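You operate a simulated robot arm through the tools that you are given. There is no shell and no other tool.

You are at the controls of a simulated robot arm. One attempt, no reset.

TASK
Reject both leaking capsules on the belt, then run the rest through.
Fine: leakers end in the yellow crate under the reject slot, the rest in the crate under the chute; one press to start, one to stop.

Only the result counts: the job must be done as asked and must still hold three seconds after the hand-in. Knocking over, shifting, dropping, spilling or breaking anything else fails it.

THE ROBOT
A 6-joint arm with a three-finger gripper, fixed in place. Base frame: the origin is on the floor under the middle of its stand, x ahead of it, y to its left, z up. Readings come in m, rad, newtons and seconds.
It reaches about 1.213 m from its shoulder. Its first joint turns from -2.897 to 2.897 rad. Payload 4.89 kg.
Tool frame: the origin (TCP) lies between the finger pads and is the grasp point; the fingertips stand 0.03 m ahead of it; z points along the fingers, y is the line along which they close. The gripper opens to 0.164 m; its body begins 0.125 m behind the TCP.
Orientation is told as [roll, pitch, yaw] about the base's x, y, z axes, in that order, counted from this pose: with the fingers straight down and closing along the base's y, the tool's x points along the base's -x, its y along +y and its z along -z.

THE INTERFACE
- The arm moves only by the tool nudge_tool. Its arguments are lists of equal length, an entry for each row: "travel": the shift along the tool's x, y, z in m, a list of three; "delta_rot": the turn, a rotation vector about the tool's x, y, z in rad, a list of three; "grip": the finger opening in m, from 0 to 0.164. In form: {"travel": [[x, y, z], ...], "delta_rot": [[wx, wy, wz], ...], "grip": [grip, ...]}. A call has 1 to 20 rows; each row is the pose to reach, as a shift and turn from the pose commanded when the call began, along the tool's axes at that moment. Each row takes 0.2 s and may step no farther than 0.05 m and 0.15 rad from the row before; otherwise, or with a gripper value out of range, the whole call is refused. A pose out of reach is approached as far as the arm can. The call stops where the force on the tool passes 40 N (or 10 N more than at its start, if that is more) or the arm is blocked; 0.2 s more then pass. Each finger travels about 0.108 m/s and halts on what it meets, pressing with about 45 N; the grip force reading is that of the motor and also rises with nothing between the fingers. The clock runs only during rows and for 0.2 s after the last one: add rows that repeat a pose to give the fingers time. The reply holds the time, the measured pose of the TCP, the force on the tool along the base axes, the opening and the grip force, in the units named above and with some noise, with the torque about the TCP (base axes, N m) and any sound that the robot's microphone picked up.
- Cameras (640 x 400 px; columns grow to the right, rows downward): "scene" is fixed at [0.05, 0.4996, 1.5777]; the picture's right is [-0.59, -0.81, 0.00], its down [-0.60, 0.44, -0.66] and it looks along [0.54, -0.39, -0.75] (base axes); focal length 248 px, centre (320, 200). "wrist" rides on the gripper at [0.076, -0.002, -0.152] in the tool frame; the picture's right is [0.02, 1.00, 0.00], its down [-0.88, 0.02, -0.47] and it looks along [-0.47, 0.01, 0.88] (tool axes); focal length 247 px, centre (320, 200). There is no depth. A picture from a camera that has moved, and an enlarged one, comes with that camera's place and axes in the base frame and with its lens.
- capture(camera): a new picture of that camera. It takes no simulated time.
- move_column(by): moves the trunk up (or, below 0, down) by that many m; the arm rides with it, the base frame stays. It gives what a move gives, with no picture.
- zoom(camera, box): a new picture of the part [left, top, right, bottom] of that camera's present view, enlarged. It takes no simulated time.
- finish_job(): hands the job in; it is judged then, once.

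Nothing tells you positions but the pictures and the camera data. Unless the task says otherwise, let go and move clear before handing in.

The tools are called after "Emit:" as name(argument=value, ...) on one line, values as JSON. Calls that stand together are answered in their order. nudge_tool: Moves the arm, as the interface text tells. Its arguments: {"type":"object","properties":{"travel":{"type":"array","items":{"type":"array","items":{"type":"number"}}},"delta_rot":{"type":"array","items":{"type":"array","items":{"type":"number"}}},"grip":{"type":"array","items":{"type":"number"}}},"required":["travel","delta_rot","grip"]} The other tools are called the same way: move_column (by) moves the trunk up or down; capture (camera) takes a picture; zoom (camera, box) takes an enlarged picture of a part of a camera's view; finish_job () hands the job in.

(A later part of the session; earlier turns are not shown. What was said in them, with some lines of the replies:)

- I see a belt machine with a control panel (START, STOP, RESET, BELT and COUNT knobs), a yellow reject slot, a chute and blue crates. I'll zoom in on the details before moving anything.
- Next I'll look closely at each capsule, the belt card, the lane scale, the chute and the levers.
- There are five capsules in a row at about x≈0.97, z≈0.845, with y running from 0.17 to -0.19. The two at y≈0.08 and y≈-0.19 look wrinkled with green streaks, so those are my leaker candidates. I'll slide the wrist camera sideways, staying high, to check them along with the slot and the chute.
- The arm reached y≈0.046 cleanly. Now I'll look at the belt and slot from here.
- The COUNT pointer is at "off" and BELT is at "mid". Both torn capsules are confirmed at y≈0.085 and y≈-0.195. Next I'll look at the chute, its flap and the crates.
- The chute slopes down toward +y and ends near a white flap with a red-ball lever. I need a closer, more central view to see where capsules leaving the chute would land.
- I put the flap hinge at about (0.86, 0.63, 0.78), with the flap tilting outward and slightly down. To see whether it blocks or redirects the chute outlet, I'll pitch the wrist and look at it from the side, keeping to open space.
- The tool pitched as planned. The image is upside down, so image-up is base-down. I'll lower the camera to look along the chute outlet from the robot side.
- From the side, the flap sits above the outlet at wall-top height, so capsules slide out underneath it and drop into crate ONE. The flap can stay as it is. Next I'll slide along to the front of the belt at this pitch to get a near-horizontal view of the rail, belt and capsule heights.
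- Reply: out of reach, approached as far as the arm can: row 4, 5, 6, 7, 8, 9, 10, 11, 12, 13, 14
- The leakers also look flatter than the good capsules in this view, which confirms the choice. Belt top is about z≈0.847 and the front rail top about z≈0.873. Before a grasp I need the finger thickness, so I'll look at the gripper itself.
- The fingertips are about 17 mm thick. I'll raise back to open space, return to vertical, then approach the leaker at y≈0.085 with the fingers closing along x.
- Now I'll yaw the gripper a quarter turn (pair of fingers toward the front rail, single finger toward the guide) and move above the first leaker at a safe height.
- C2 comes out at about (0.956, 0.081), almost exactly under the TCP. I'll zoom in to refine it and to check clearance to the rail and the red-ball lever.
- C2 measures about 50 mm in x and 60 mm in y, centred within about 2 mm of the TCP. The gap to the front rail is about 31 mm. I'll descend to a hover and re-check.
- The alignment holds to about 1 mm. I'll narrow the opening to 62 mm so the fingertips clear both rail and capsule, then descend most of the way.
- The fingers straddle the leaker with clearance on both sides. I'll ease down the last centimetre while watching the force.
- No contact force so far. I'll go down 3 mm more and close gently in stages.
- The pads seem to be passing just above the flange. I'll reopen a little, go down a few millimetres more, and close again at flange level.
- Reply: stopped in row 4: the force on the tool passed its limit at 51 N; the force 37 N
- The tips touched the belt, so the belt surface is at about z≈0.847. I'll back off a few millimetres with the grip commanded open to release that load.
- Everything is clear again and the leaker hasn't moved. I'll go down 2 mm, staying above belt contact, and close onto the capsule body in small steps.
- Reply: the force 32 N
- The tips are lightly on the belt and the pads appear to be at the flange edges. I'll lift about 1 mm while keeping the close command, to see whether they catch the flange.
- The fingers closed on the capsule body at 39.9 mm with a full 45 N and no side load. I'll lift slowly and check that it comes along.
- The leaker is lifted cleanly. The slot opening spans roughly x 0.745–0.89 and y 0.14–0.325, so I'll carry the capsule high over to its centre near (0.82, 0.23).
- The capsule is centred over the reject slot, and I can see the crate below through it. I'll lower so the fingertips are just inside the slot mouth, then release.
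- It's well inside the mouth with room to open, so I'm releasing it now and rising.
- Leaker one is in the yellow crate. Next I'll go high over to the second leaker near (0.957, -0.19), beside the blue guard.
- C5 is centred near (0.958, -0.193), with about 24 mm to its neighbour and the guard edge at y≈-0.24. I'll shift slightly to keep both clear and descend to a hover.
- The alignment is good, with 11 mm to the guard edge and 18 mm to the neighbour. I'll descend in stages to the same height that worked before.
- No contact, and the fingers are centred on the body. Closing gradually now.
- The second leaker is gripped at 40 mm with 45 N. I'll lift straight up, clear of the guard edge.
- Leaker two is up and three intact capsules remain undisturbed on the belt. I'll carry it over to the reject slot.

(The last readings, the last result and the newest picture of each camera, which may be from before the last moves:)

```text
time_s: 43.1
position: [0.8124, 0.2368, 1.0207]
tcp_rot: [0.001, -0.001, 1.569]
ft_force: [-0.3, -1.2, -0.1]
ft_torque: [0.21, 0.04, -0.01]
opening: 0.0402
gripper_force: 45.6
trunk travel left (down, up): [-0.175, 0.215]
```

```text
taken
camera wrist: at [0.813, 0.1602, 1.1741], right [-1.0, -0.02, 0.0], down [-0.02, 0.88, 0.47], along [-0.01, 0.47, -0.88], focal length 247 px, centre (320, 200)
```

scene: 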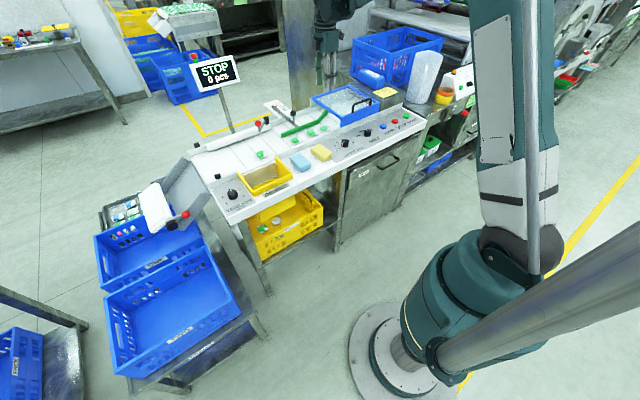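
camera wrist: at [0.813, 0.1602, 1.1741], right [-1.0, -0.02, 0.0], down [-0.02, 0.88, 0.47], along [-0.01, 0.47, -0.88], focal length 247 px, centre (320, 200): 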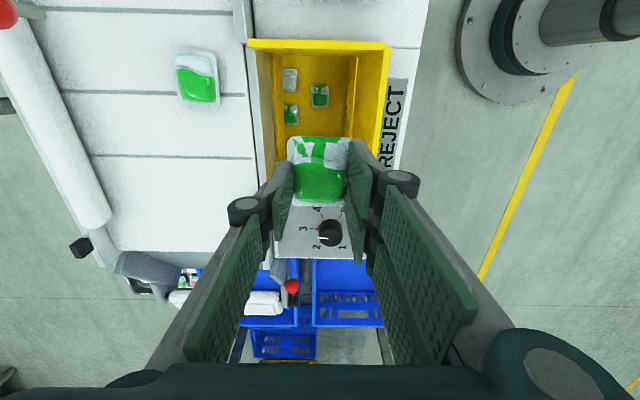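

It's centred over the slot again. I'll lower to the same release height, open, and rise.

Emit:
nudge_tool(travel=[[0, 0, 0.04], [0, 0, 0.08], [0, 0, 0.11], [0, 0, 0.125], [0, 0, 0.125]], delta_rot=[[0, 0, 0], [0, 0, 0], [0, 0, 0], [0, 0, 0], [0, 0, 0]], grip=[0.035, 0.035, 0.035, 0.035, 0.035])

Emit:
capture(camera="wrist")

```text
time_s: 44.3
position: [0.8127, 0.2366, 0.8947]
tcp_rot: [0.001, -0.001, 1.569]
ft_force: [0.0, -1.0, 0.1]
ft_torque: [-0.05, 0.03, -0.04]
opening: 0.04
gripper_force: 45.1
trunk travel left (down, up): [-0.175, 0.215]
```

```text
taken
camera wrist: at [0.8132, 0.1599, 1.0473], right [-1.0, -0.02, 0.0], down [-0.02, 0.88, 0.47], along [-0.01, 0.47, -0.88], focal length 247 px, centre (320, 200)
```

wrist: 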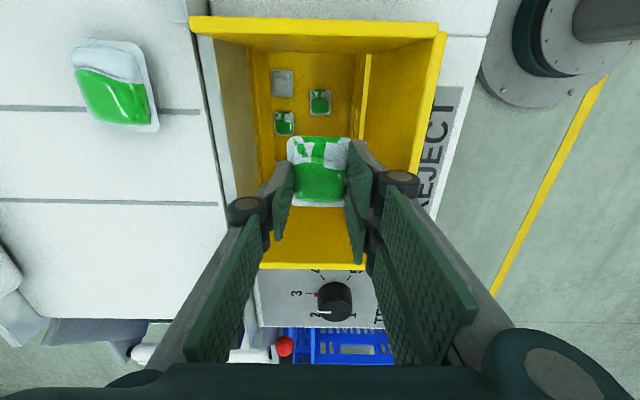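

Emit:
nudge_tool(travel=[[0, 0, 0], [0, 0, 0], [0, 0, 0], [0, 0, -0.03], [0, 0, -0.07], [0, 0, -0.11], [0, 0, -0.15]], delta_rot=[[0, 0, 0], [0, 0, 0], [0, 0, 0], [0, 0, 0], [0, 0, 0], [0, 0, 0], [0, 0, 0]], grip=[0.05, 0.064, 0.064, 0.064, 0.064, 0.064, 0.064])

Emit:
capture(camera="wrist")

Emit:
zoom(camera="wrist", box=[230, 20, 410, 220])

Emit:
zoom(camera="scene", box=[220, 150, 340, 260])

```text
time_s: 45.9
position: [0.8133, 0.2368, 1.0446]
tcp_rot: [0.0, -0.001, 1.57]
ft_force: [1.2, -0.4, 0.7]
ft_torque: [-0.03, 0.16, 0.0]
opening: 0.0638
gripper_force: 0.0
trunk travel left (down, up): [-0.175, 0.215]
```

```text
taken
camera wrist: at [0.8139, 0.1606, 1.1978], right [-1.0, -0.02, 0.0], down [-0.02, 0.88, 0.47], along [-0.01, 0.47, -0.88], focal length 247 px, centre (320, 200)
```

wrist: 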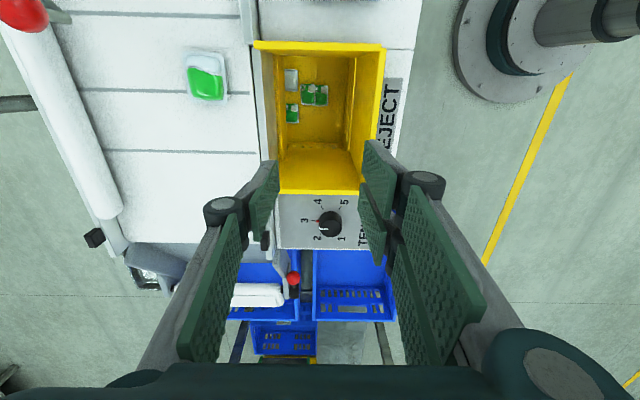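

```text
2.00 times, centred on (320, 120) of wrist
camera zoom: at [0.8139, 0.1606, 1.1978], right [-1.0, -0.02, 0.0], down [-0.02, 0.88, 0.47], along [-0.01, 0.47, -0.88], focal length 494 px, centre (320, 360)
```

zoom: 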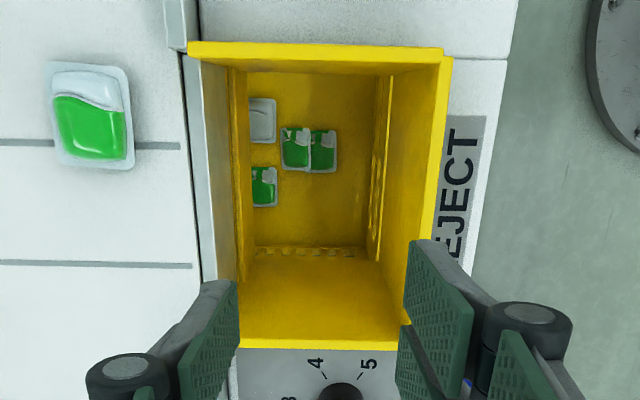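

```text
3.64 times, centred on (280, 205) of scene
camera zoom: at [0.05, 0.4996, 1.5777], right [-0.59, -0.81, 0.0], down [-0.6, 0.44, -0.66], along [0.54, -0.39, -0.75], focal length 902 px, centre (466, 182)
```

zoom: 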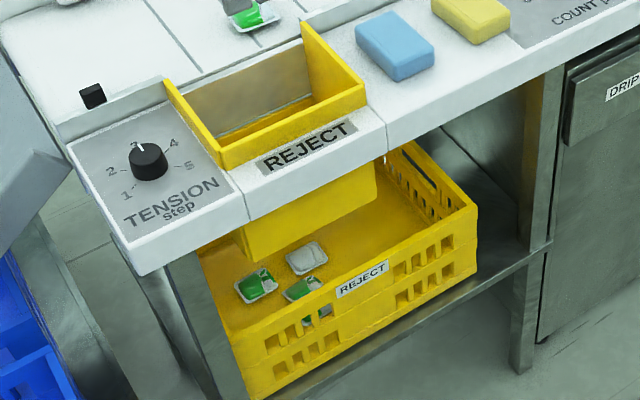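

Both leakers are in the yellow crate. Next is START, on the far right of the panel near (0.79, -0.61). I'll move high over the panel while turning the gripper back and closing the fingers.

Emit:
nudge_tool(travel=[[0.041, 0.001, -0.0262], [0.082, 0.002, -0.0524], [0.123, 0.003, -0.0786], [0.164, 0.004, -0.105], [0.206, 0.005, -0.105], [0.248, 0.007, -0.105], [0.29, 0.008, -0.105], [0.332, 0.009, -0.105], [0.374, 0.01, -0.105], [0.416, 0.011, -0.105], [0.458, 0.012, -0.105], [0.5, 0.014, -0.105], [0.542, 0.015, -0.105], [0.584, 0.016, -0.105], [0.626, 0.017, -0.105], [0.668, 0.018, -0.105], [0.71, 0.019, -0.105], [0.752, 0.02, -0.105], [0.794, 0.022, -0.105], [0.836, 0.023, -0.105]], delta_rot=[[0, 0, 0.0785], [0, 0, 0.157], [0, 0, 0.2356], [0, 0, 0.3142], [0, 0, 0.3927], [0, 0, 0.4712], [0, 0, 0.5498], [0, 0, 0.6283], [0, 0, 0.7069], [0, 0, 0.7854], [0, 0, 0.8639], [0, 0, 0.9425], [0, 0, 1.021], [0, 0, 1.0996], [0, 0, 1.1781], [0, 0, 1.2566], [0, 0, 1.3352], [0, 0, 1.4137], [0, 0, 1.4923], [0, 0, 1.5708]], grip=[0.064, 0.064, 0.064, 0.064, 0.064, 0.064, 0.064, 0.064, 0.064, 0.064, 0.064, 0.064, 0.064, 0.064, 0.064, 0.064, 0.064, 0.064, 0.064, 0.064])

Emit:
capture(camera="wrist")

Emit:
capture(camera="scene")

```text
time_s: 50.1
position: [0.7887, -0.5971, 1.1519]
tcp_rot: [0.0, -0.001, -0.001]
ft_force: [-0.3, 1.8, 1.1]
ft_torque: [-0.24, 0.02, -0.03]
opening: 0.064
gripper_force: 0.0
trunk travel left (down, up): [-0.175, 0.215]
```

```text
taken
camera wrist: at [0.7115, -0.5989, 1.3044], right [-0.02, 1.0, 0.0], down [0.88, 0.02, 0.47], along [0.47, 0.01, -0.88], focal length 247 px, centre (320, 200)
```

wrist: 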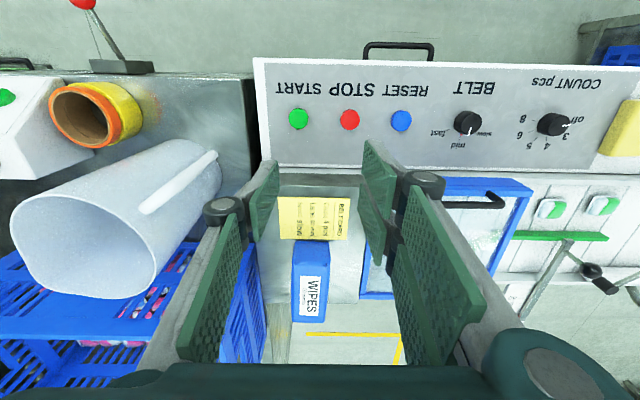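

```text
taken
```

scene: 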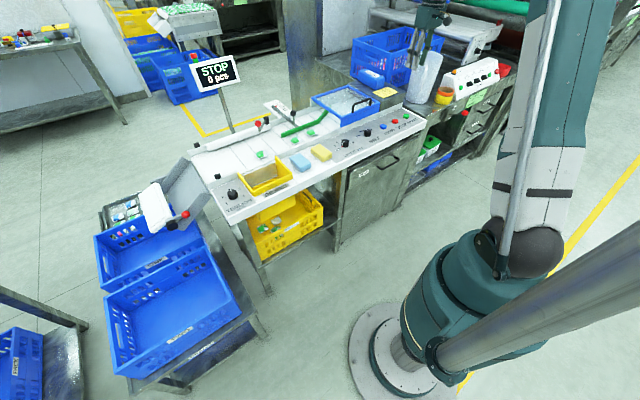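

I can see START (green), STOP (red) and RESET (blue) about 90 mm apart. The START button top is near (0.792, -0.635, 0.854). I'll zoom to refine it while closing the fingers.

Emit:
zoom(camera="wrist", box=[260, 70, 420, 170])

Emit:
nudge_tool(travel=[[0, -0.019, 0.0], [0, -0.038, 0.02], [0, -0.038, 0.06], [0, -0.038, 0.1], [0, -0.038, 0.14], [0, -0.038, 0.17]], delta_rot=[[0, 0, 0], [0, 0, 0], [0, 0, 0], [0, 0, 0], [0, 0, 0], [0, 0, 0]], grip=[0.03, 0.01, 0.0, 0.0, 0.0, 0.0])

Emit:
capture(camera="wrist")

Emit:
zoom(camera="scene", box=[370, 80, 450, 130])

```text
4.00 times, centred on (340, 120) of wrist
camera zoom: at [0.7115, -0.5989, 1.3044], right [-0.02, 1.0, 0.0], down [0.88, 0.02, 0.47], along [0.47, 0.01, -0.88], focal length 988 px, centre (240, 520)
```

zoom: 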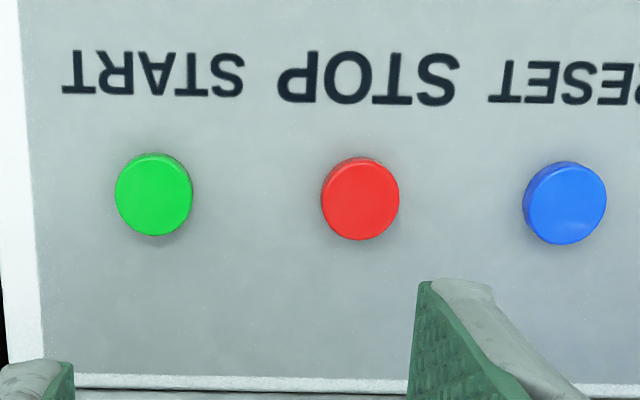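

```text
time_s: 51.5
position: [0.7882, -0.636, 0.9776]
tcp_rot: [-0.002, 0.0, 0.0]
ft_force: [-0.7, 0.5, 0.7]
ft_torque: [-0.05, -0.05, -0.02]
opening: 0.0003
gripper_force: 44.6
trunk travel left (down, up): [-0.175, 0.215]
```

```text
taken
camera wrist: at [0.7114, -0.6379, 1.1315], right [-0.02, 1.0, 0.0], down [0.88, 0.02, 0.47], along [0.47, 0.01, -0.88], focal length 247 px, centre (320, 200)
```

wrist: 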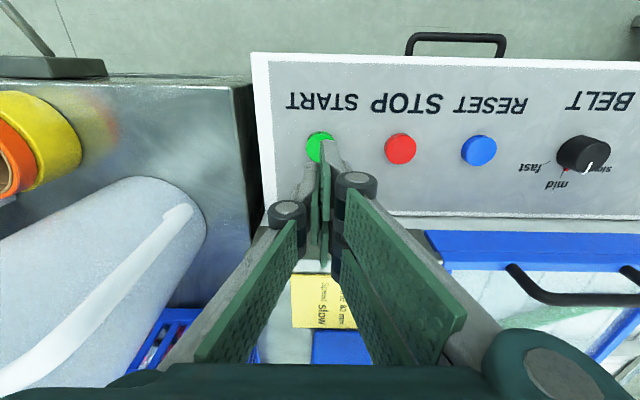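

```text
8.00 times, centred on (410, 105) of scene
camera zoom: at [0.05, 0.4996, 1.5777], right [-0.59, -0.81, 0.0], down [-0.6, 0.44, -0.66], along [0.54, -0.39, -0.75], focal length 1984 px, centre (-400, 960)
```

zoom: 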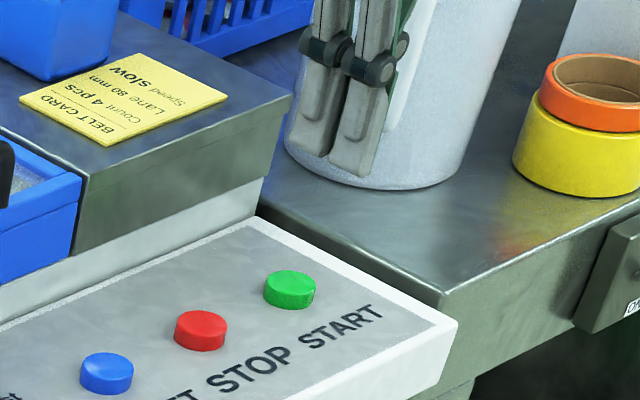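

Emit:
zoom(camera="wrist", box=[270, 110, 390, 185])

```text
5.33 times, centred on (330, 148) of wrist
camera zoom: at [0.7114, -0.6379, 1.1315], right [-0.02, 1.0, 0.0], down [0.88, 0.02, 0.47], along [0.47, 0.01, -0.88], focal length 1317 px, centre (267, 480)
```

zoom: 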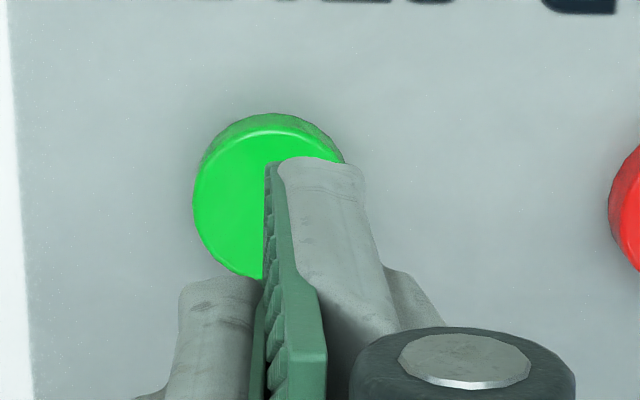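

START is directly under the fingertips apart from a 5 mm x offset. I'll correct that and descend to just above the button.

Emit:
nudge_tool(travel=[[-0.005, 0, 0.02], [-0.005, 0, 0.05], [-0.005, 0, 0.075], [-0.005, 0, 0.083]], delta_rot=[[0, 0, 0], [0, 0, 0], [0, 0, 0], [0, 0, 0]], grip=[0.0, 0.0, 0.0, 0.0])

Emit:
zoom(camera="scene", box=[385, 100, 425, 125])

Emit:
zoom(camera="wrist", box=[270, 130, 390, 205])

```text
time_s: 52.5
position: [0.7941, -0.6367, 0.8977]
tcp_rot: [0.001, -0.001, 0.001]
ft_force: [0.7, 0.4, 0.0]
ft_torque: [-0.03, 0.01, -0.04]
opening: 0.0001
gripper_force: 44.9
trunk travel left (down, up): [-0.175, 0.215]
```

```text
16.00 times, centred on (405, 112) of scene
camera zoom: at [0.05, 0.4996, 1.5777], right [-0.59, -0.81, 0.0], down [-0.6, 0.44, -0.66], along [0.54, -0.39, -0.75], focal length 3967 px, centre (-1040, 1600)
```

zoom: 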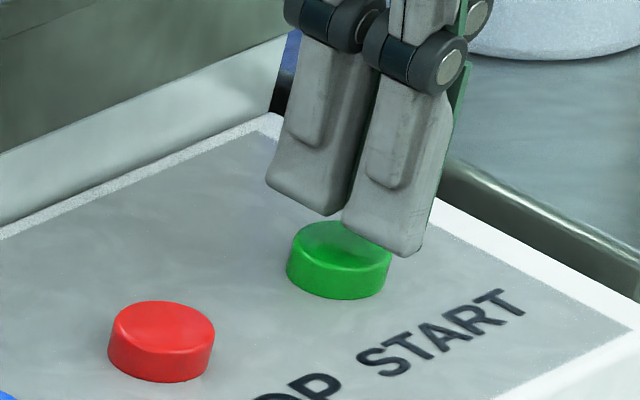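

```text
5.33 times, centred on (330, 168) of wrist
camera zoom: at [0.7163, -0.6382, 1.0507], right [-0.02, 1.0, 0.0], down [0.88, 0.02, 0.47], along [0.47, 0.01, -0.88], focal length 1317 px, centre (267, 373)
```

zoom: 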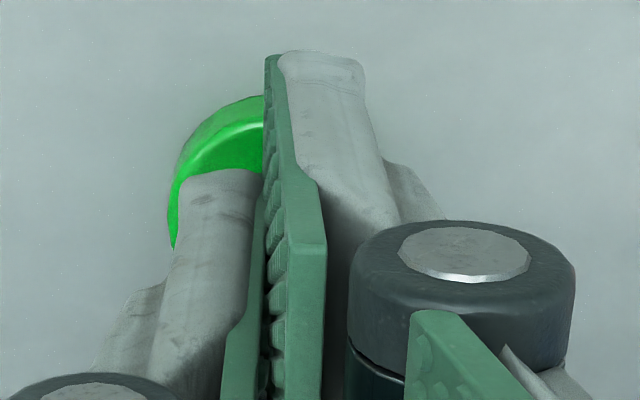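

Emit:
nudge_tool(travel=[[0, 0, 0.005], [0, 0, 0.009], [0, 0, 0.011]], delta_rot=[[0, 0, 0], [0, 0, 0], [0, 0, 0]], grip=[0.0, 0.0, 0.0])

Emit:
zoom(camera="scene", box=[385, 100, 425, 125])

Emit:
zoom(camera="scene", box=[180, 45, 260, 95])

```text
time_s: 53.3
position: [0.7928, -0.636, 0.887]
tcp_rot: [0.0, -0.001, 0.0]
ft_force: [0.9, -0.5, 1.4]
ft_torque: [0.0, 0.0, 0.02]
opening: 0.0059
gripper_force: 45.4
trunk travel left (down, up): [-0.175, 0.215]
```

```text
16.00 times, centred on (405, 112) of scene
camera zoom: at [0.05, 0.4996, 1.5777], right [-0.59, -0.81, 0.0], down [-0.6, 0.44, -0.66], along [0.54, -0.39, -0.75], focal length 3967 px, centre (-1040, 1600)
```

zoom: 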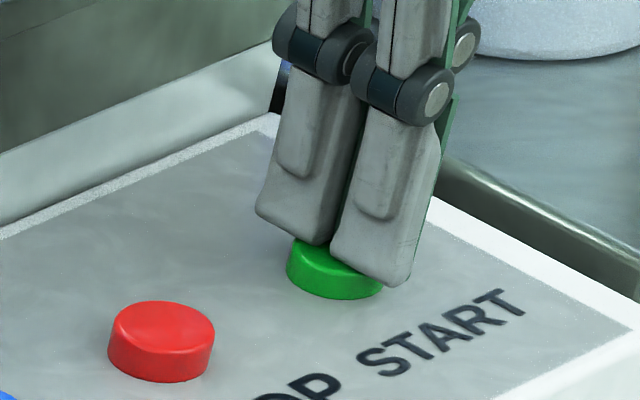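

```text
8.00 times, centred on (220, 70) of scene
camera zoom: at [0.05, 0.4996, 1.5777], right [-0.59, -0.81, 0.0], down [-0.6, 0.44, -0.66], along [0.54, -0.39, -0.75], focal length 1984 px, centre (1120, 1240)
```

zoom: 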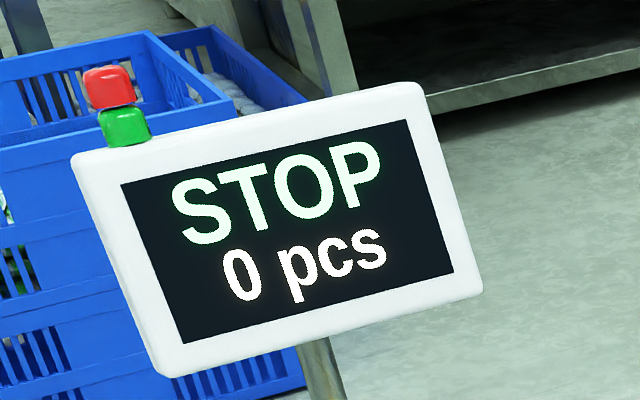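

The tips have just met the button and the display still reads STOP. I'll press a little deeper.

Emit:
nudge_tool(travel=[[0, 0, 0.002], [0, 0, 0.004]], delta_rot=[[0, 0, 0], [0, 0, 0]], grip=[0.0, 0.0])

Emit:
zoom(camera="scene", box=[180, 45, 260, 95])

Emit:
zoom(camera="scene", box=[385, 100, 425, 125])

```text
time_s: 53.9
position: [0.7938, -0.6358, 0.8835]
tcp_rot: [0.0, 0.0, 0.0]
ft_force: [-0.8, -3.9, 5.3]
ft_torque: [-0.04, 0.07, -0.01]
opening: 0.0058
gripper_force: 44.6
trunk travel left (down, up): [-0.175, 0.215]
heard: click
```

```text
8.00 times, centred on (220, 70) of scene
camera zoom: at [0.05, 0.4996, 1.5777], right [-0.59, -0.81, 0.0], down [-0.6, 0.44, -0.66], along [0.54, -0.39, -0.75], focal length 1984 px, centre (1120, 1240)
```

zoom: 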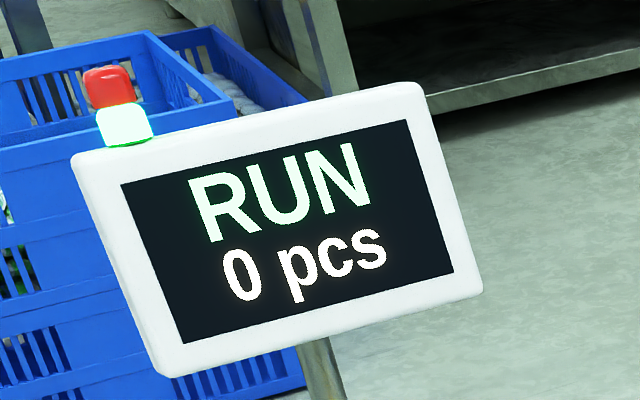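

```text
16.00 times, centred on (405, 112) of scene
camera zoom: at [0.05, 0.4996, 1.5777], right [-0.59, -0.81, 0.0], down [-0.6, 0.44, -0.66], along [0.54, -0.39, -0.75], focal length 3967 px, centre (-1040, 1600)
```

zoom: 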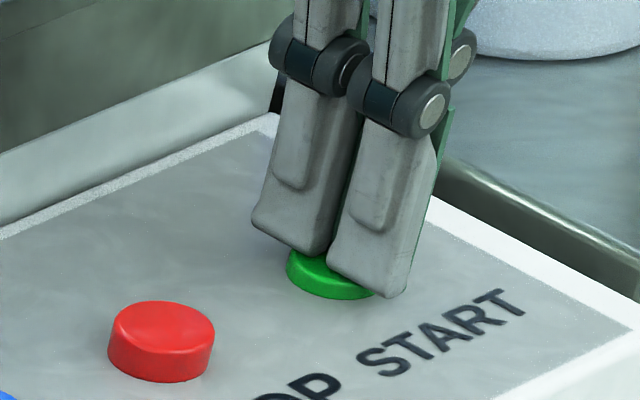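

A click was heard and the display reads RUN. I'll lift straight off and shift over to hover above STOP while watching the capsules.

Emit:
nudge_tool(travel=[[0, 0, -0.02], [0, 0, -0.045]], delta_rot=[[0, 0, 0], [0, 0, 0]], grip=[0.0, 0.0])

Emit:
capture(camera="scene")

Emit:
zoom(camera="scene", box=[90, 80, 330, 230])

```text
time_s: 54.5
position: [0.7935, -0.6344, 0.9275]
tcp_rot: [0.0, 0.0, 0.0]
ft_force: [0.7, -0.3, 0.1]
ft_torque: [0.08, 0.13, -0.03]
opening: 0.0002
gripper_force: 44.8
trunk travel left (down, up): [-0.175, 0.215]
```

```text
taken
```

scene: 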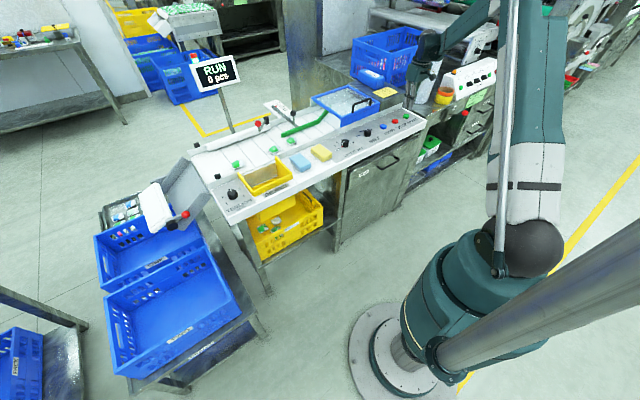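

```text
2.67 times, centred on (210, 155) of scene
camera zoom: at [0.05, 0.4996, 1.5777], right [-0.59, -0.81, 0.0], down [-0.6, 0.44, -0.66], along [0.54, -0.39, -0.75], focal length 661 px, centre (613, 320)
```

zoom: 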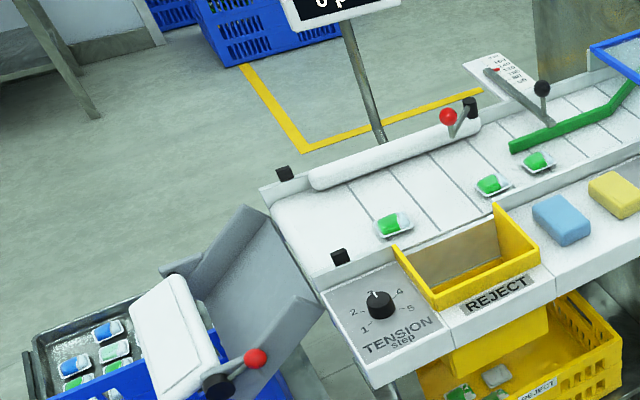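

The belt is moving at roughly 0.13 m/s and the first capsule is already past the slot. I'll move to hover over STOP, 90 mm toward +y.

Emit:
nudge_tool(travel=[[0, 0.045, 0], [0, 0.09, 0]], delta_rot=[[0, 0, 0], [0, 0, 0]], grip=[0.0, 0.0])

Emit:
zoom(camera="scene", box=[90, 45, 330, 235])

Emit:
zoom(camera="wrist", box=[270, 120, 390, 195])

```text
time_s: 55.1
position: [0.7934, -0.5461, 0.9265]
tcp_rot: [-0.001, 0.0, 0.0]
ft_force: [-0.6, -1.7, -1.2]
ft_torque: [0.34, -0.05, 0.03]
opening: 0.0
gripper_force: 45.1
trunk travel left (down, up): [-0.175, 0.215]
```

```text
2.11 times, centred on (210, 140) of scene
camera zoom: at [0.05, 0.4996, 1.5777], right [-0.59, -0.81, 0.0], down [-0.6, 0.44, -0.66], along [0.54, -0.39, -0.75], focal length 522 px, centre (552, 326)
```

zoom: 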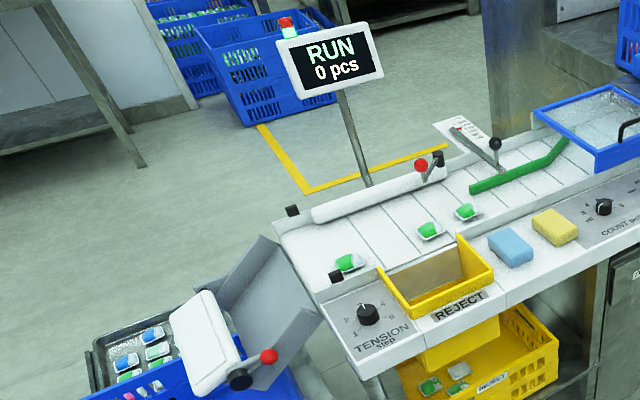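

```text
5.33 times, centred on (330, 158) of wrist
camera zoom: at [0.7161, -0.5474, 1.0795], right [-0.02, 1.0, 0.0], down [0.88, 0.02, 0.47], along [0.47, 0.01, -0.88], focal length 1317 px, centre (267, 427)
```

zoom: 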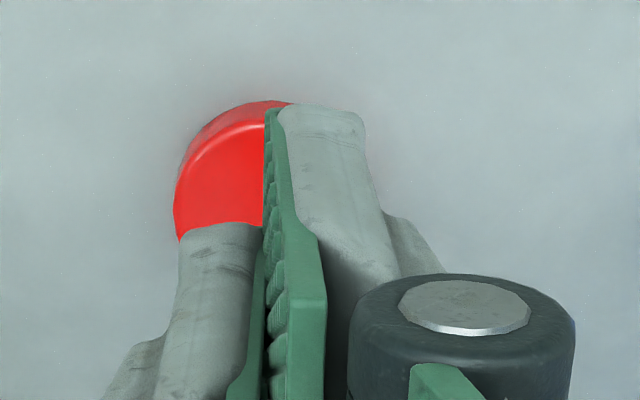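

STOP is under the fingertips. I'll lower to about 1 cm above it and wait for the remaining capsules to go through.

Emit:
nudge_tool(travel=[[0, 0, 0.015], [0, 0, 0.026]], delta_rot=[[0, 0, 0], [0, 0, 0]], grip=[0.0, 0.0])

Emit:
zoom(camera="scene", box=[90, 45, 330, 235])

```text
time_s: 55.7
position: [0.7928, -0.5452, 0.9023]
tcp_rot: [-0.001, 0.0, 0.0]
ft_force: [0.2, 1.0, 0.3]
ft_torque: [-0.04, -0.07, 0.01]
opening: 0.0
gripper_force: 44.9
trunk travel left (down, up): [-0.175, 0.215]
```

```text
2.11 times, centred on (210, 140) of scene
camera zoom: at [0.05, 0.4996, 1.5777], right [-0.59, -0.81, 0.0], down [-0.6, 0.44, -0.66], along [0.54, -0.39, -0.75], focal length 522 px, centre (552, 326)
```

zoom: 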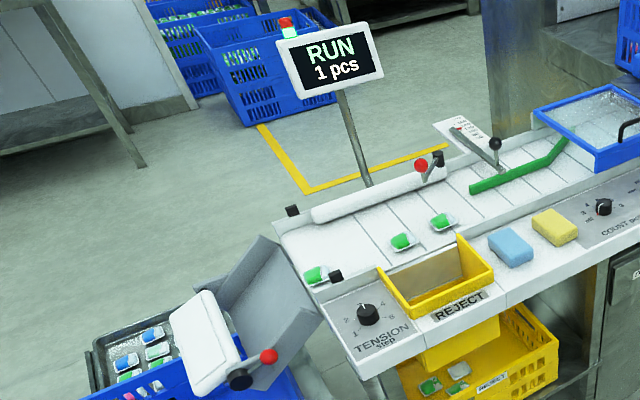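

One piece is counted. I'll keep waiting in short steps.

Emit:
nudge_tool(travel=[[0, 0, 0], [0, 0, 0], [0, 0, 0]], delta_rot=[[0, 0, 0], [0, 0, 0], [0, 0, 0]], grip=[0.0, 0.0, 0.0])

Emit:
zoom(camera="scene", box=[90, 45, 330, 235])

```text
time_s: 56.5
position: [0.7928, -0.5457, 0.9024]
tcp_rot: [0.001, -0.001, 0.0]
ft_force: [-0.3, -0.1, 0.8]
ft_torque: [-0.01, 0.0, 0.01]
opening: 0.0
gripper_force: 44.9
trunk travel left (down, up): [-0.175, 0.215]
```

```text
2.11 times, centred on (210, 140) of scene
camera zoom: at [0.05, 0.4996, 1.5777], right [-0.59, -0.81, 0.0], down [-0.6, 0.44, -0.66], along [0.54, -0.39, -0.75], focal length 522 px, centre (552, 326)
```

zoom: 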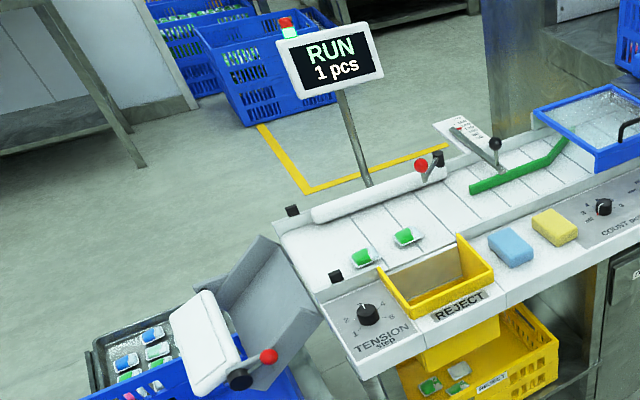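

Emit:
zoom(camera="scene", box=[90, 175, 250, 275])

Emit:
nudge_tool(travel=[[0, 0, 0], [0, 0, 0], [0, 0, 0]], delta_rot=[[0, 0, 0], [0, 0, 0], [0, 0, 0]], grip=[0.0, 0.0, 0.0])

Emit:
zoom(camera="scene", box=[90, 45, 330, 235])

```text
4.00 times, centred on (170, 225) of scene
camera zoom: at [0.05, 0.4996, 1.5777], right [-0.59, -0.81, 0.0], down [-0.6, 0.44, -0.66], along [0.54, -0.39, -0.75], focal length 992 px, centre (920, 100)
```

zoom: 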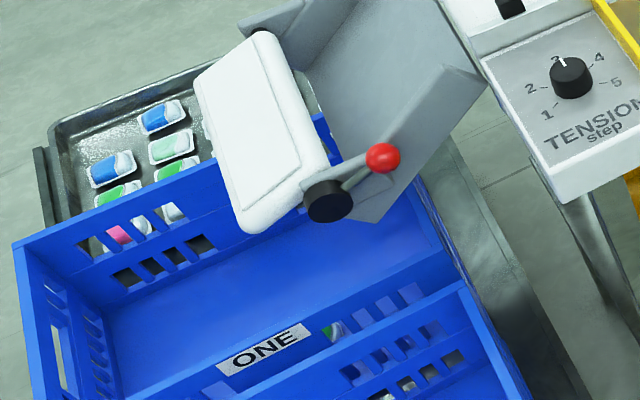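

```text
time_s: 57.3
position: [0.7933, -0.5453, 0.9017]
tcp_rot: [0.0, 0.0, 0.001]
ft_force: [0.9, 0.0, 0.1]
ft_torque: [0.02, 0.01, -0.02]
opening: 0.0
gripper_force: 44.9
trunk travel left (down, up): [-0.175, 0.215]
```

```text
2.11 times, centred on (210, 140) of scene
camera zoom: at [0.05, 0.4996, 1.5777], right [-0.59, -0.81, 0.0], down [-0.6, 0.44, -0.66], along [0.54, -0.39, -0.75], focal length 522 px, centre (552, 326)
```

zoom: 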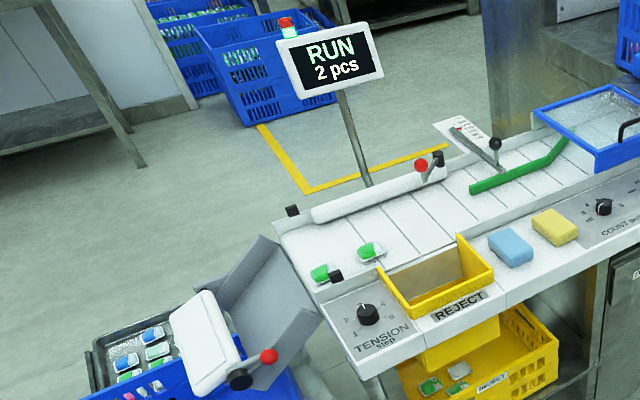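

The first capsule landed in crate ONE and two are counted. I'll wait for the third.

Emit:
nudge_tool(travel=[[0, 0, 0], [0, 0, 0], [0, 0, 0], [0, 0, 0]], delta_rot=[[0, 0, 0], [0, 0, 0], [0, 0, 0], [0, 0, 0]], grip=[0.0, 0.0, 0.0, 0.0])

Emit:
zoom(camera="scene", box=[90, 45, 330, 235])

```text
time_s: 58.3
position: [0.7942, -0.5459, 0.9033]
tcp_rot: [0.0, 0.001, 0.002]
ft_force: [0.2, -0.3, 0.5]
ft_torque: [0.02, 0.0, 0.01]
opening: 0.0
gripper_force: 45.0
trunk travel left (down, up): [-0.175, 0.215]
```

```text
2.11 times, centred on (210, 140) of scene
camera zoom: at [0.05, 0.4996, 1.5777], right [-0.59, -0.81, 0.0], down [-0.6, 0.44, -0.66], along [0.54, -0.39, -0.75], focal length 522 px, centre (552, 326)
```

zoom: 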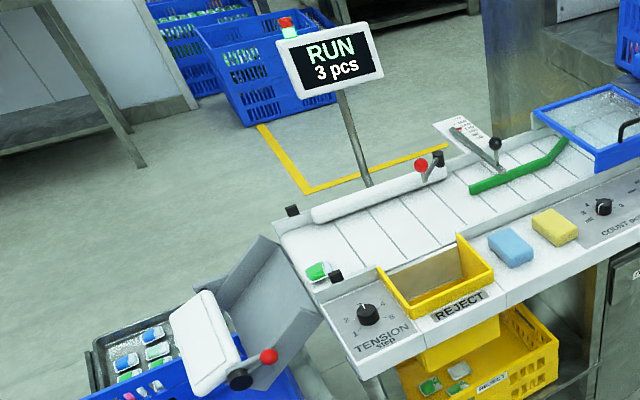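

Three are counted, but the last capsule is still at the end of the belt. I'll wait until it's down the chute.

Emit:
nudge_tool(travel=[[0, 0, 0], [0, 0, 0], [0, 0, 0], [0, 0, 0], [0, 0, 0]], delta_rot=[[0, 0, 0], [0, 0, 0], [0, 0, 0], [0, 0, 0], [0, 0, 0]], grip=[0.0, 0.0, 0.0, 0.0, 0.0])

Emit:
zoom(camera="scene", box=[90, 45, 330, 235])

Emit:
zoom(camera="scene", box=[90, 175, 250, 275])

```text
time_s: 59.5
position: [0.7941, -0.5459, 0.903]
tcp_rot: [0.0, 0.0, -0.001]
ft_force: [0.9, 0.4, 0.3]
ft_torque: [0.04, 0.02, -0.01]
opening: 0.0001
gripper_force: 45.5
trunk travel left (down, up): [-0.175, 0.215]
```

```text
2.11 times, centred on (210, 140) of scene
camera zoom: at [0.05, 0.4996, 1.5777], right [-0.59, -0.81, 0.0], down [-0.6, 0.44, -0.66], along [0.54, -0.39, -0.75], focal length 522 px, centre (552, 326)
```

zoom: 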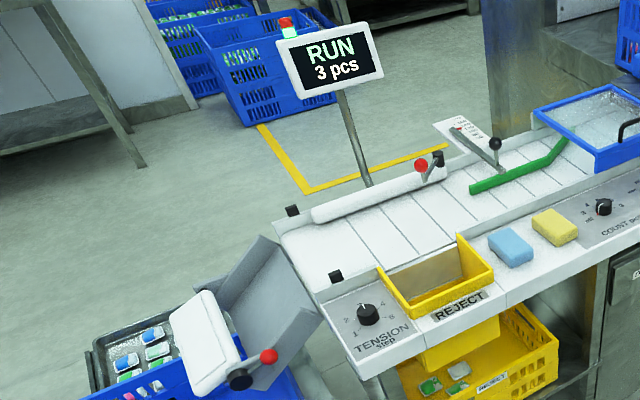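

```text
4.00 times, centred on (170, 225) of scene
camera zoom: at [0.05, 0.4996, 1.5777], right [-0.59, -0.81, 0.0], down [-0.6, 0.44, -0.66], along [0.54, -0.39, -0.75], focal length 992 px, centre (920, 100)
```

zoom: 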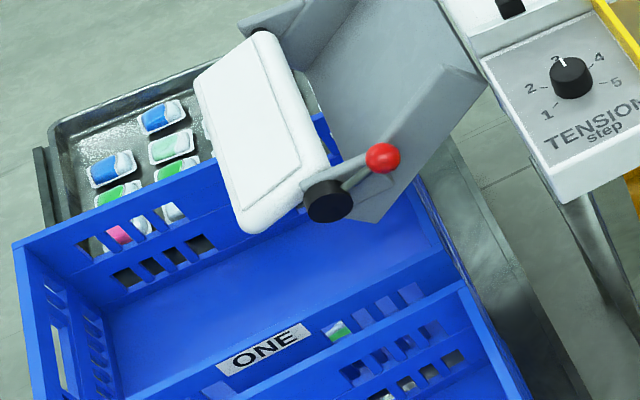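

Emit:
zoom(camera="scene", box=[150, 130, 230, 230])

Emit:
zoom(camera="scene", box=[140, 215, 220, 265])

```text
4.00 times, centred on (190, 180) of scene
camera zoom: at [0.05, 0.4996, 1.5777], right [-0.59, -0.81, 0.0], down [-0.6, 0.44, -0.66], along [0.54, -0.39, -0.75], focal length 992 px, centre (840, 280)
```

zoom: 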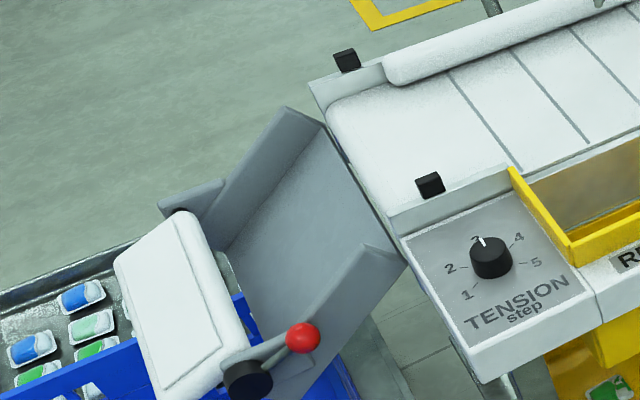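

```text
8.00 times, centred on (180, 240) of scene
camera zoom: at [0.05, 0.4996, 1.5777], right [-0.59, -0.81, 0.0], down [-0.6, 0.44, -0.66], along [0.54, -0.39, -0.75], focal length 1984 px, centre (1440, -120)
```

zoom: 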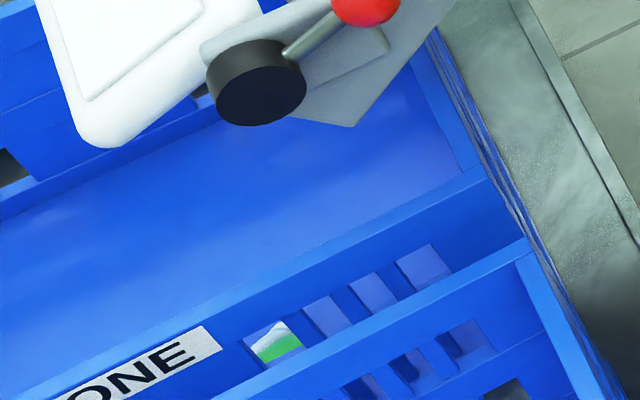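

The belt and chute are empty. I'll press STOP once, to the same depth that worked for START.

Emit:
nudge_tool(travel=[[0, 0, 0.008], [0, 0, 0.014], [0, 0, 0.018], [0, 0, 0.02]], delta_rot=[[0, 0, 0], [0, 0, 0], [0, 0, 0], [0, 0, 0]], grip=[0.0, 0.0, 0.0, 0.0])

Emit:
zoom(camera="scene", box=[180, 45, 260, 95])

Emit:
zoom(camera="scene", box=[375, 105, 415, 130])

```text
time_s: 60.5
position: [0.7927, -0.5455, 0.8832]
tcp_rot: [0.002, 0.0, 0.001]
ft_force: [-2.4, -1.5, 10.8]
ft_torque: [-0.03, 0.09, 0.0]
opening: 0.006
gripper_force: 45.1
trunk travel left (down, up): [-0.175, 0.215]
heard: click
```

```text
8.00 times, centred on (220, 70) of scene
camera zoom: at [0.05, 0.4996, 1.5777], right [-0.59, -0.81, 0.0], down [-0.6, 0.44, -0.66], along [0.54, -0.39, -0.75], focal length 1984 px, centre (1120, 1240)
```

zoom: 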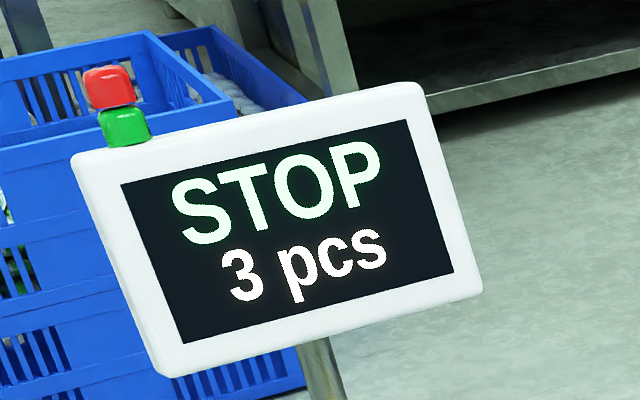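

```text
16.00 times, centred on (395, 118) of scene
camera zoom: at [0.05, 0.4996, 1.5777], right [-0.59, -0.81, 0.0], down [-0.6, 0.44, -0.66], along [0.54, -0.39, -0.75], focal length 3967 px, centre (-880, 1520)
```

zoom: 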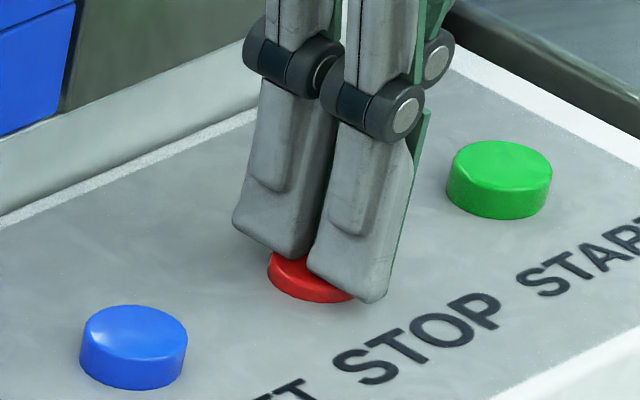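

The display reads STOP, 3 pcs. I'll lift straight up and go look into crate ONE to confirm all three landed there.

Emit:
nudge_tool(travel=[[0, 0, -0.03], [0, 0, -0.07], [0, 0, -0.12], [0, 0, -0.17], [0, 0, -0.22], [0, 0, -0.27], [0, 0, -0.3], [0, 0.045, -0.3], [0, 0.09, -0.3], [0, 0.135, -0.3], [0, 0.18, -0.3], [0, 0.225, -0.3], [0, 0.27, -0.3], [0, 0.315, -0.3], [0, 0.36, -0.3], [0, 0.405, -0.3], [0, 0.45, -0.3], [0, 0.495, -0.3], [0, 0.54, -0.3], [0, 0.585, -0.3]], delta_rot=[[0, 0, 0], [0, 0, 0], [0, 0, 0], [0, 0, 0], [0, 0, 0], [0, 0, 0], [0, 0, 0], [0, 0, 0], [0, 0, 0], [0, 0, 0], [0, 0, 0], [0, 0, 0], [0, 0, 0], [0, 0, 0], [0, 0, 0], [0, 0, 0], [0, 0, 0], [0, 0, 0], [0, 0, 0], [0, 0, 0]], grip=[0.0, 0.0, 0.0, 0.0, 0.02, 0.04, 0.06, 0.08, 0.1, 0.12, 0.14, 0.16, 0.164, 0.164, 0.164, 0.164, 0.164, 0.164, 0.164, 0.164])

Emit:
nudge_tool(travel=[[0, 0.045, 0], [0, 0.09, 0], [0, 0.135, 0], [0, 0.18, 0], [0, 0.225, 0], [0, 0.27, 0], [0, 0.315, 0], [0, 0.36, 0], [0, 0.405, 0], [0, 0.45, 0], [0, 0.495, 0], [0, 0.54, 0], [0, 0.585, 0], [0, 0.63, 0]], delta_rot=[[0, 0, 0], [0, 0, 0], [0, 0, 0], [0, 0, 0], [0, 0, 0], [0, 0, 0], [0, 0, 0], [0, 0, 0], [0, 0, 0], [0, 0, 0], [0, 0, 0], [0, 0, 0], [0, 0, 0], [0, 0, 0]], grip=[0.164, 0.164, 0.164, 0.164, 0.164, 0.164, 0.164, 0.164, 0.164, 0.164, 0.164, 0.164, 0.164, 0.164])

Emit:
capture(camera="wrist")

Emit:
zoom(camera="wrist", box=[240, 60, 480, 280])

Emit:
capture(camera="scene")

```text
time_s: 64.7
position: [0.7943, 0.038, 1.1831]
tcp_rot: [0.0, 0.001, 0.001]
ft_force: [-0.4, -2.2, 0.4]
ft_torque: [0.27, 0.06, 0.0]
opening: 0.1638
gripper_force: 0.0
trunk travel left (down, up): [-0.175, 0.215]
```

```text
time_s: 67.7
position: [0.7935, 0.6677, 1.1824]
tcp_rot: [0.0, 0.0, -0.001]
ft_force: [0.6, -1.9, 0.5]
ft_torque: [0.27, 0.05, -0.01]
opening: 0.164
gripper_force: 0.1
trunk travel left (down, up): [-0.175, 0.215]
```

```text
taken
camera wrist: at [0.7169, 0.666, 1.3349], right [-0.02, 1.0, 0.0], down [0.88, 0.02, 0.47], along [0.47, 0.01, -0.88], focal length 247 px, centre (320, 200)
```

wrist: 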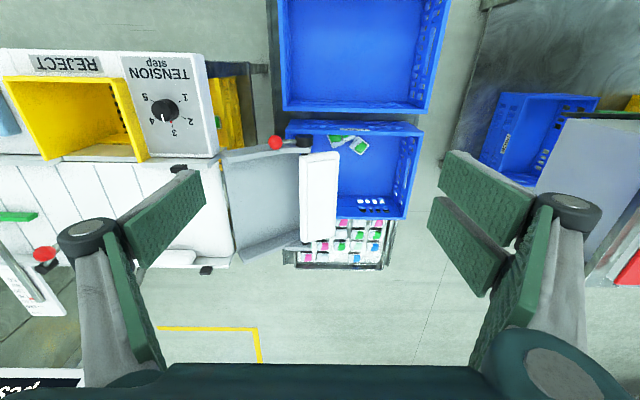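

```text
1.82 times, centred on (360, 170) of wrist
camera zoom: at [0.7169, 0.666, 1.3349], right [-0.02, 1.0, 0.0], down [0.88, 0.02, 0.47], along [0.47, 0.01, -0.88], focal length 449 px, centre (247, 254)
```

zoom: 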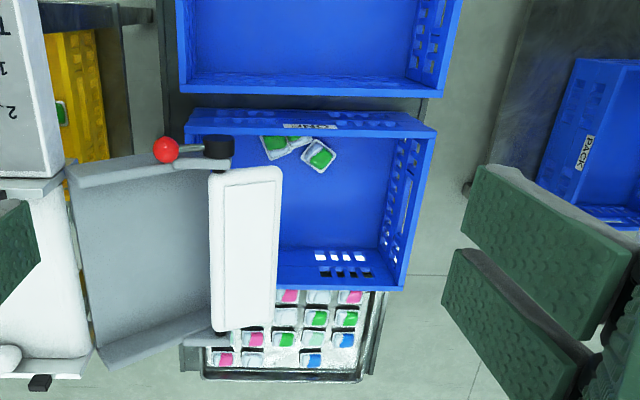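

```text
taken
```

scene: 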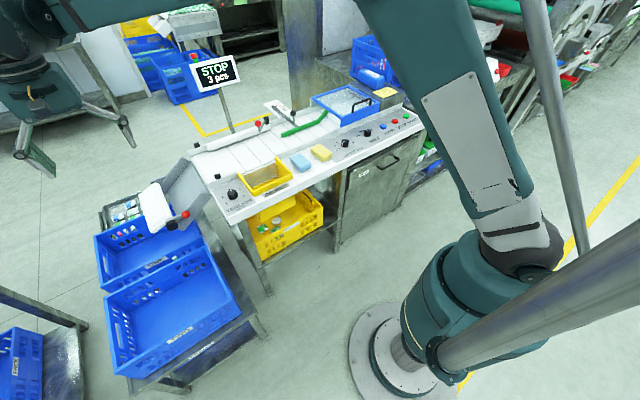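

Emit:
zoom(camera="wrist", box=[310, 120, 390, 170])

Emit:
zoom(camera="scene", box=[180, 60, 440, 260])

```text
8.00 times, centred on (350, 145) of wrist
camera zoom: at [0.7169, 0.666, 1.3349], right [-0.02, 1.0, 0.0], down [0.88, 0.02, 0.47], along [0.47, 0.01, -0.88], focal length 1976 px, centre (80, 640)
```

zoom: 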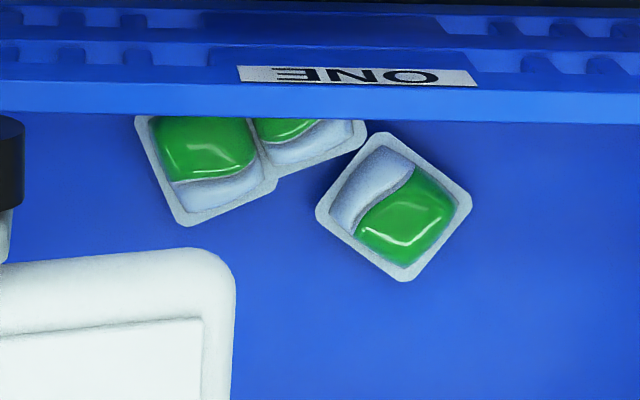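

```text
2.00 times, centred on (310, 160) of scene
camera zoom: at [0.05, 0.4996, 1.5777], right [-0.59, -0.81, 0.0], down [-0.6, 0.44, -0.66], along [0.54, -0.39, -0.75], focal length 496 px, centre (340, 280)
```

zoom: 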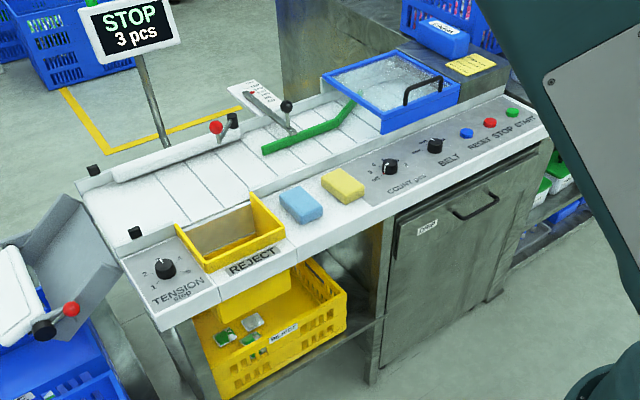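

All three good capsules lie in crate ONE under the chute. Both leakers are in the yellow reject crate, the belt is empty and stopped, and the gripper is empty and clear of everything. Handing the job in.

Emit:
finish_job()

```text
The job is handed in.
```

The job is done and handed in. Both leaking capsules are in the yellow crate under the reject slot, and the three good ones are in crate ONE under the chute.

- **Leakers:** I identified them by the torn, streaked film and flatter shape, then lifted each one off the stopped belt and dropped it through the reject slot.
- **Belt run:** I pressed START once and STOP once. The display reads STOP, 3 pcs, and the belt is empty.
- **Left alone:** I didn't touch the COUNT, BELT or TENSION knobs, the lane guide, or the chute flap. The belt card calls for 4 pcs, an 80 mm lane and slow speed. The machine was set to count off, about 130 mm and mid, and I ran it that way because the task didn't ask for a change.
- **Belt contact:** While lining up on the first leaker, the fingertips pressed the belt and the arm stopped itself at 51 N. I backed off, the capsule hadn't moved, and I saw no damage in the pictures.
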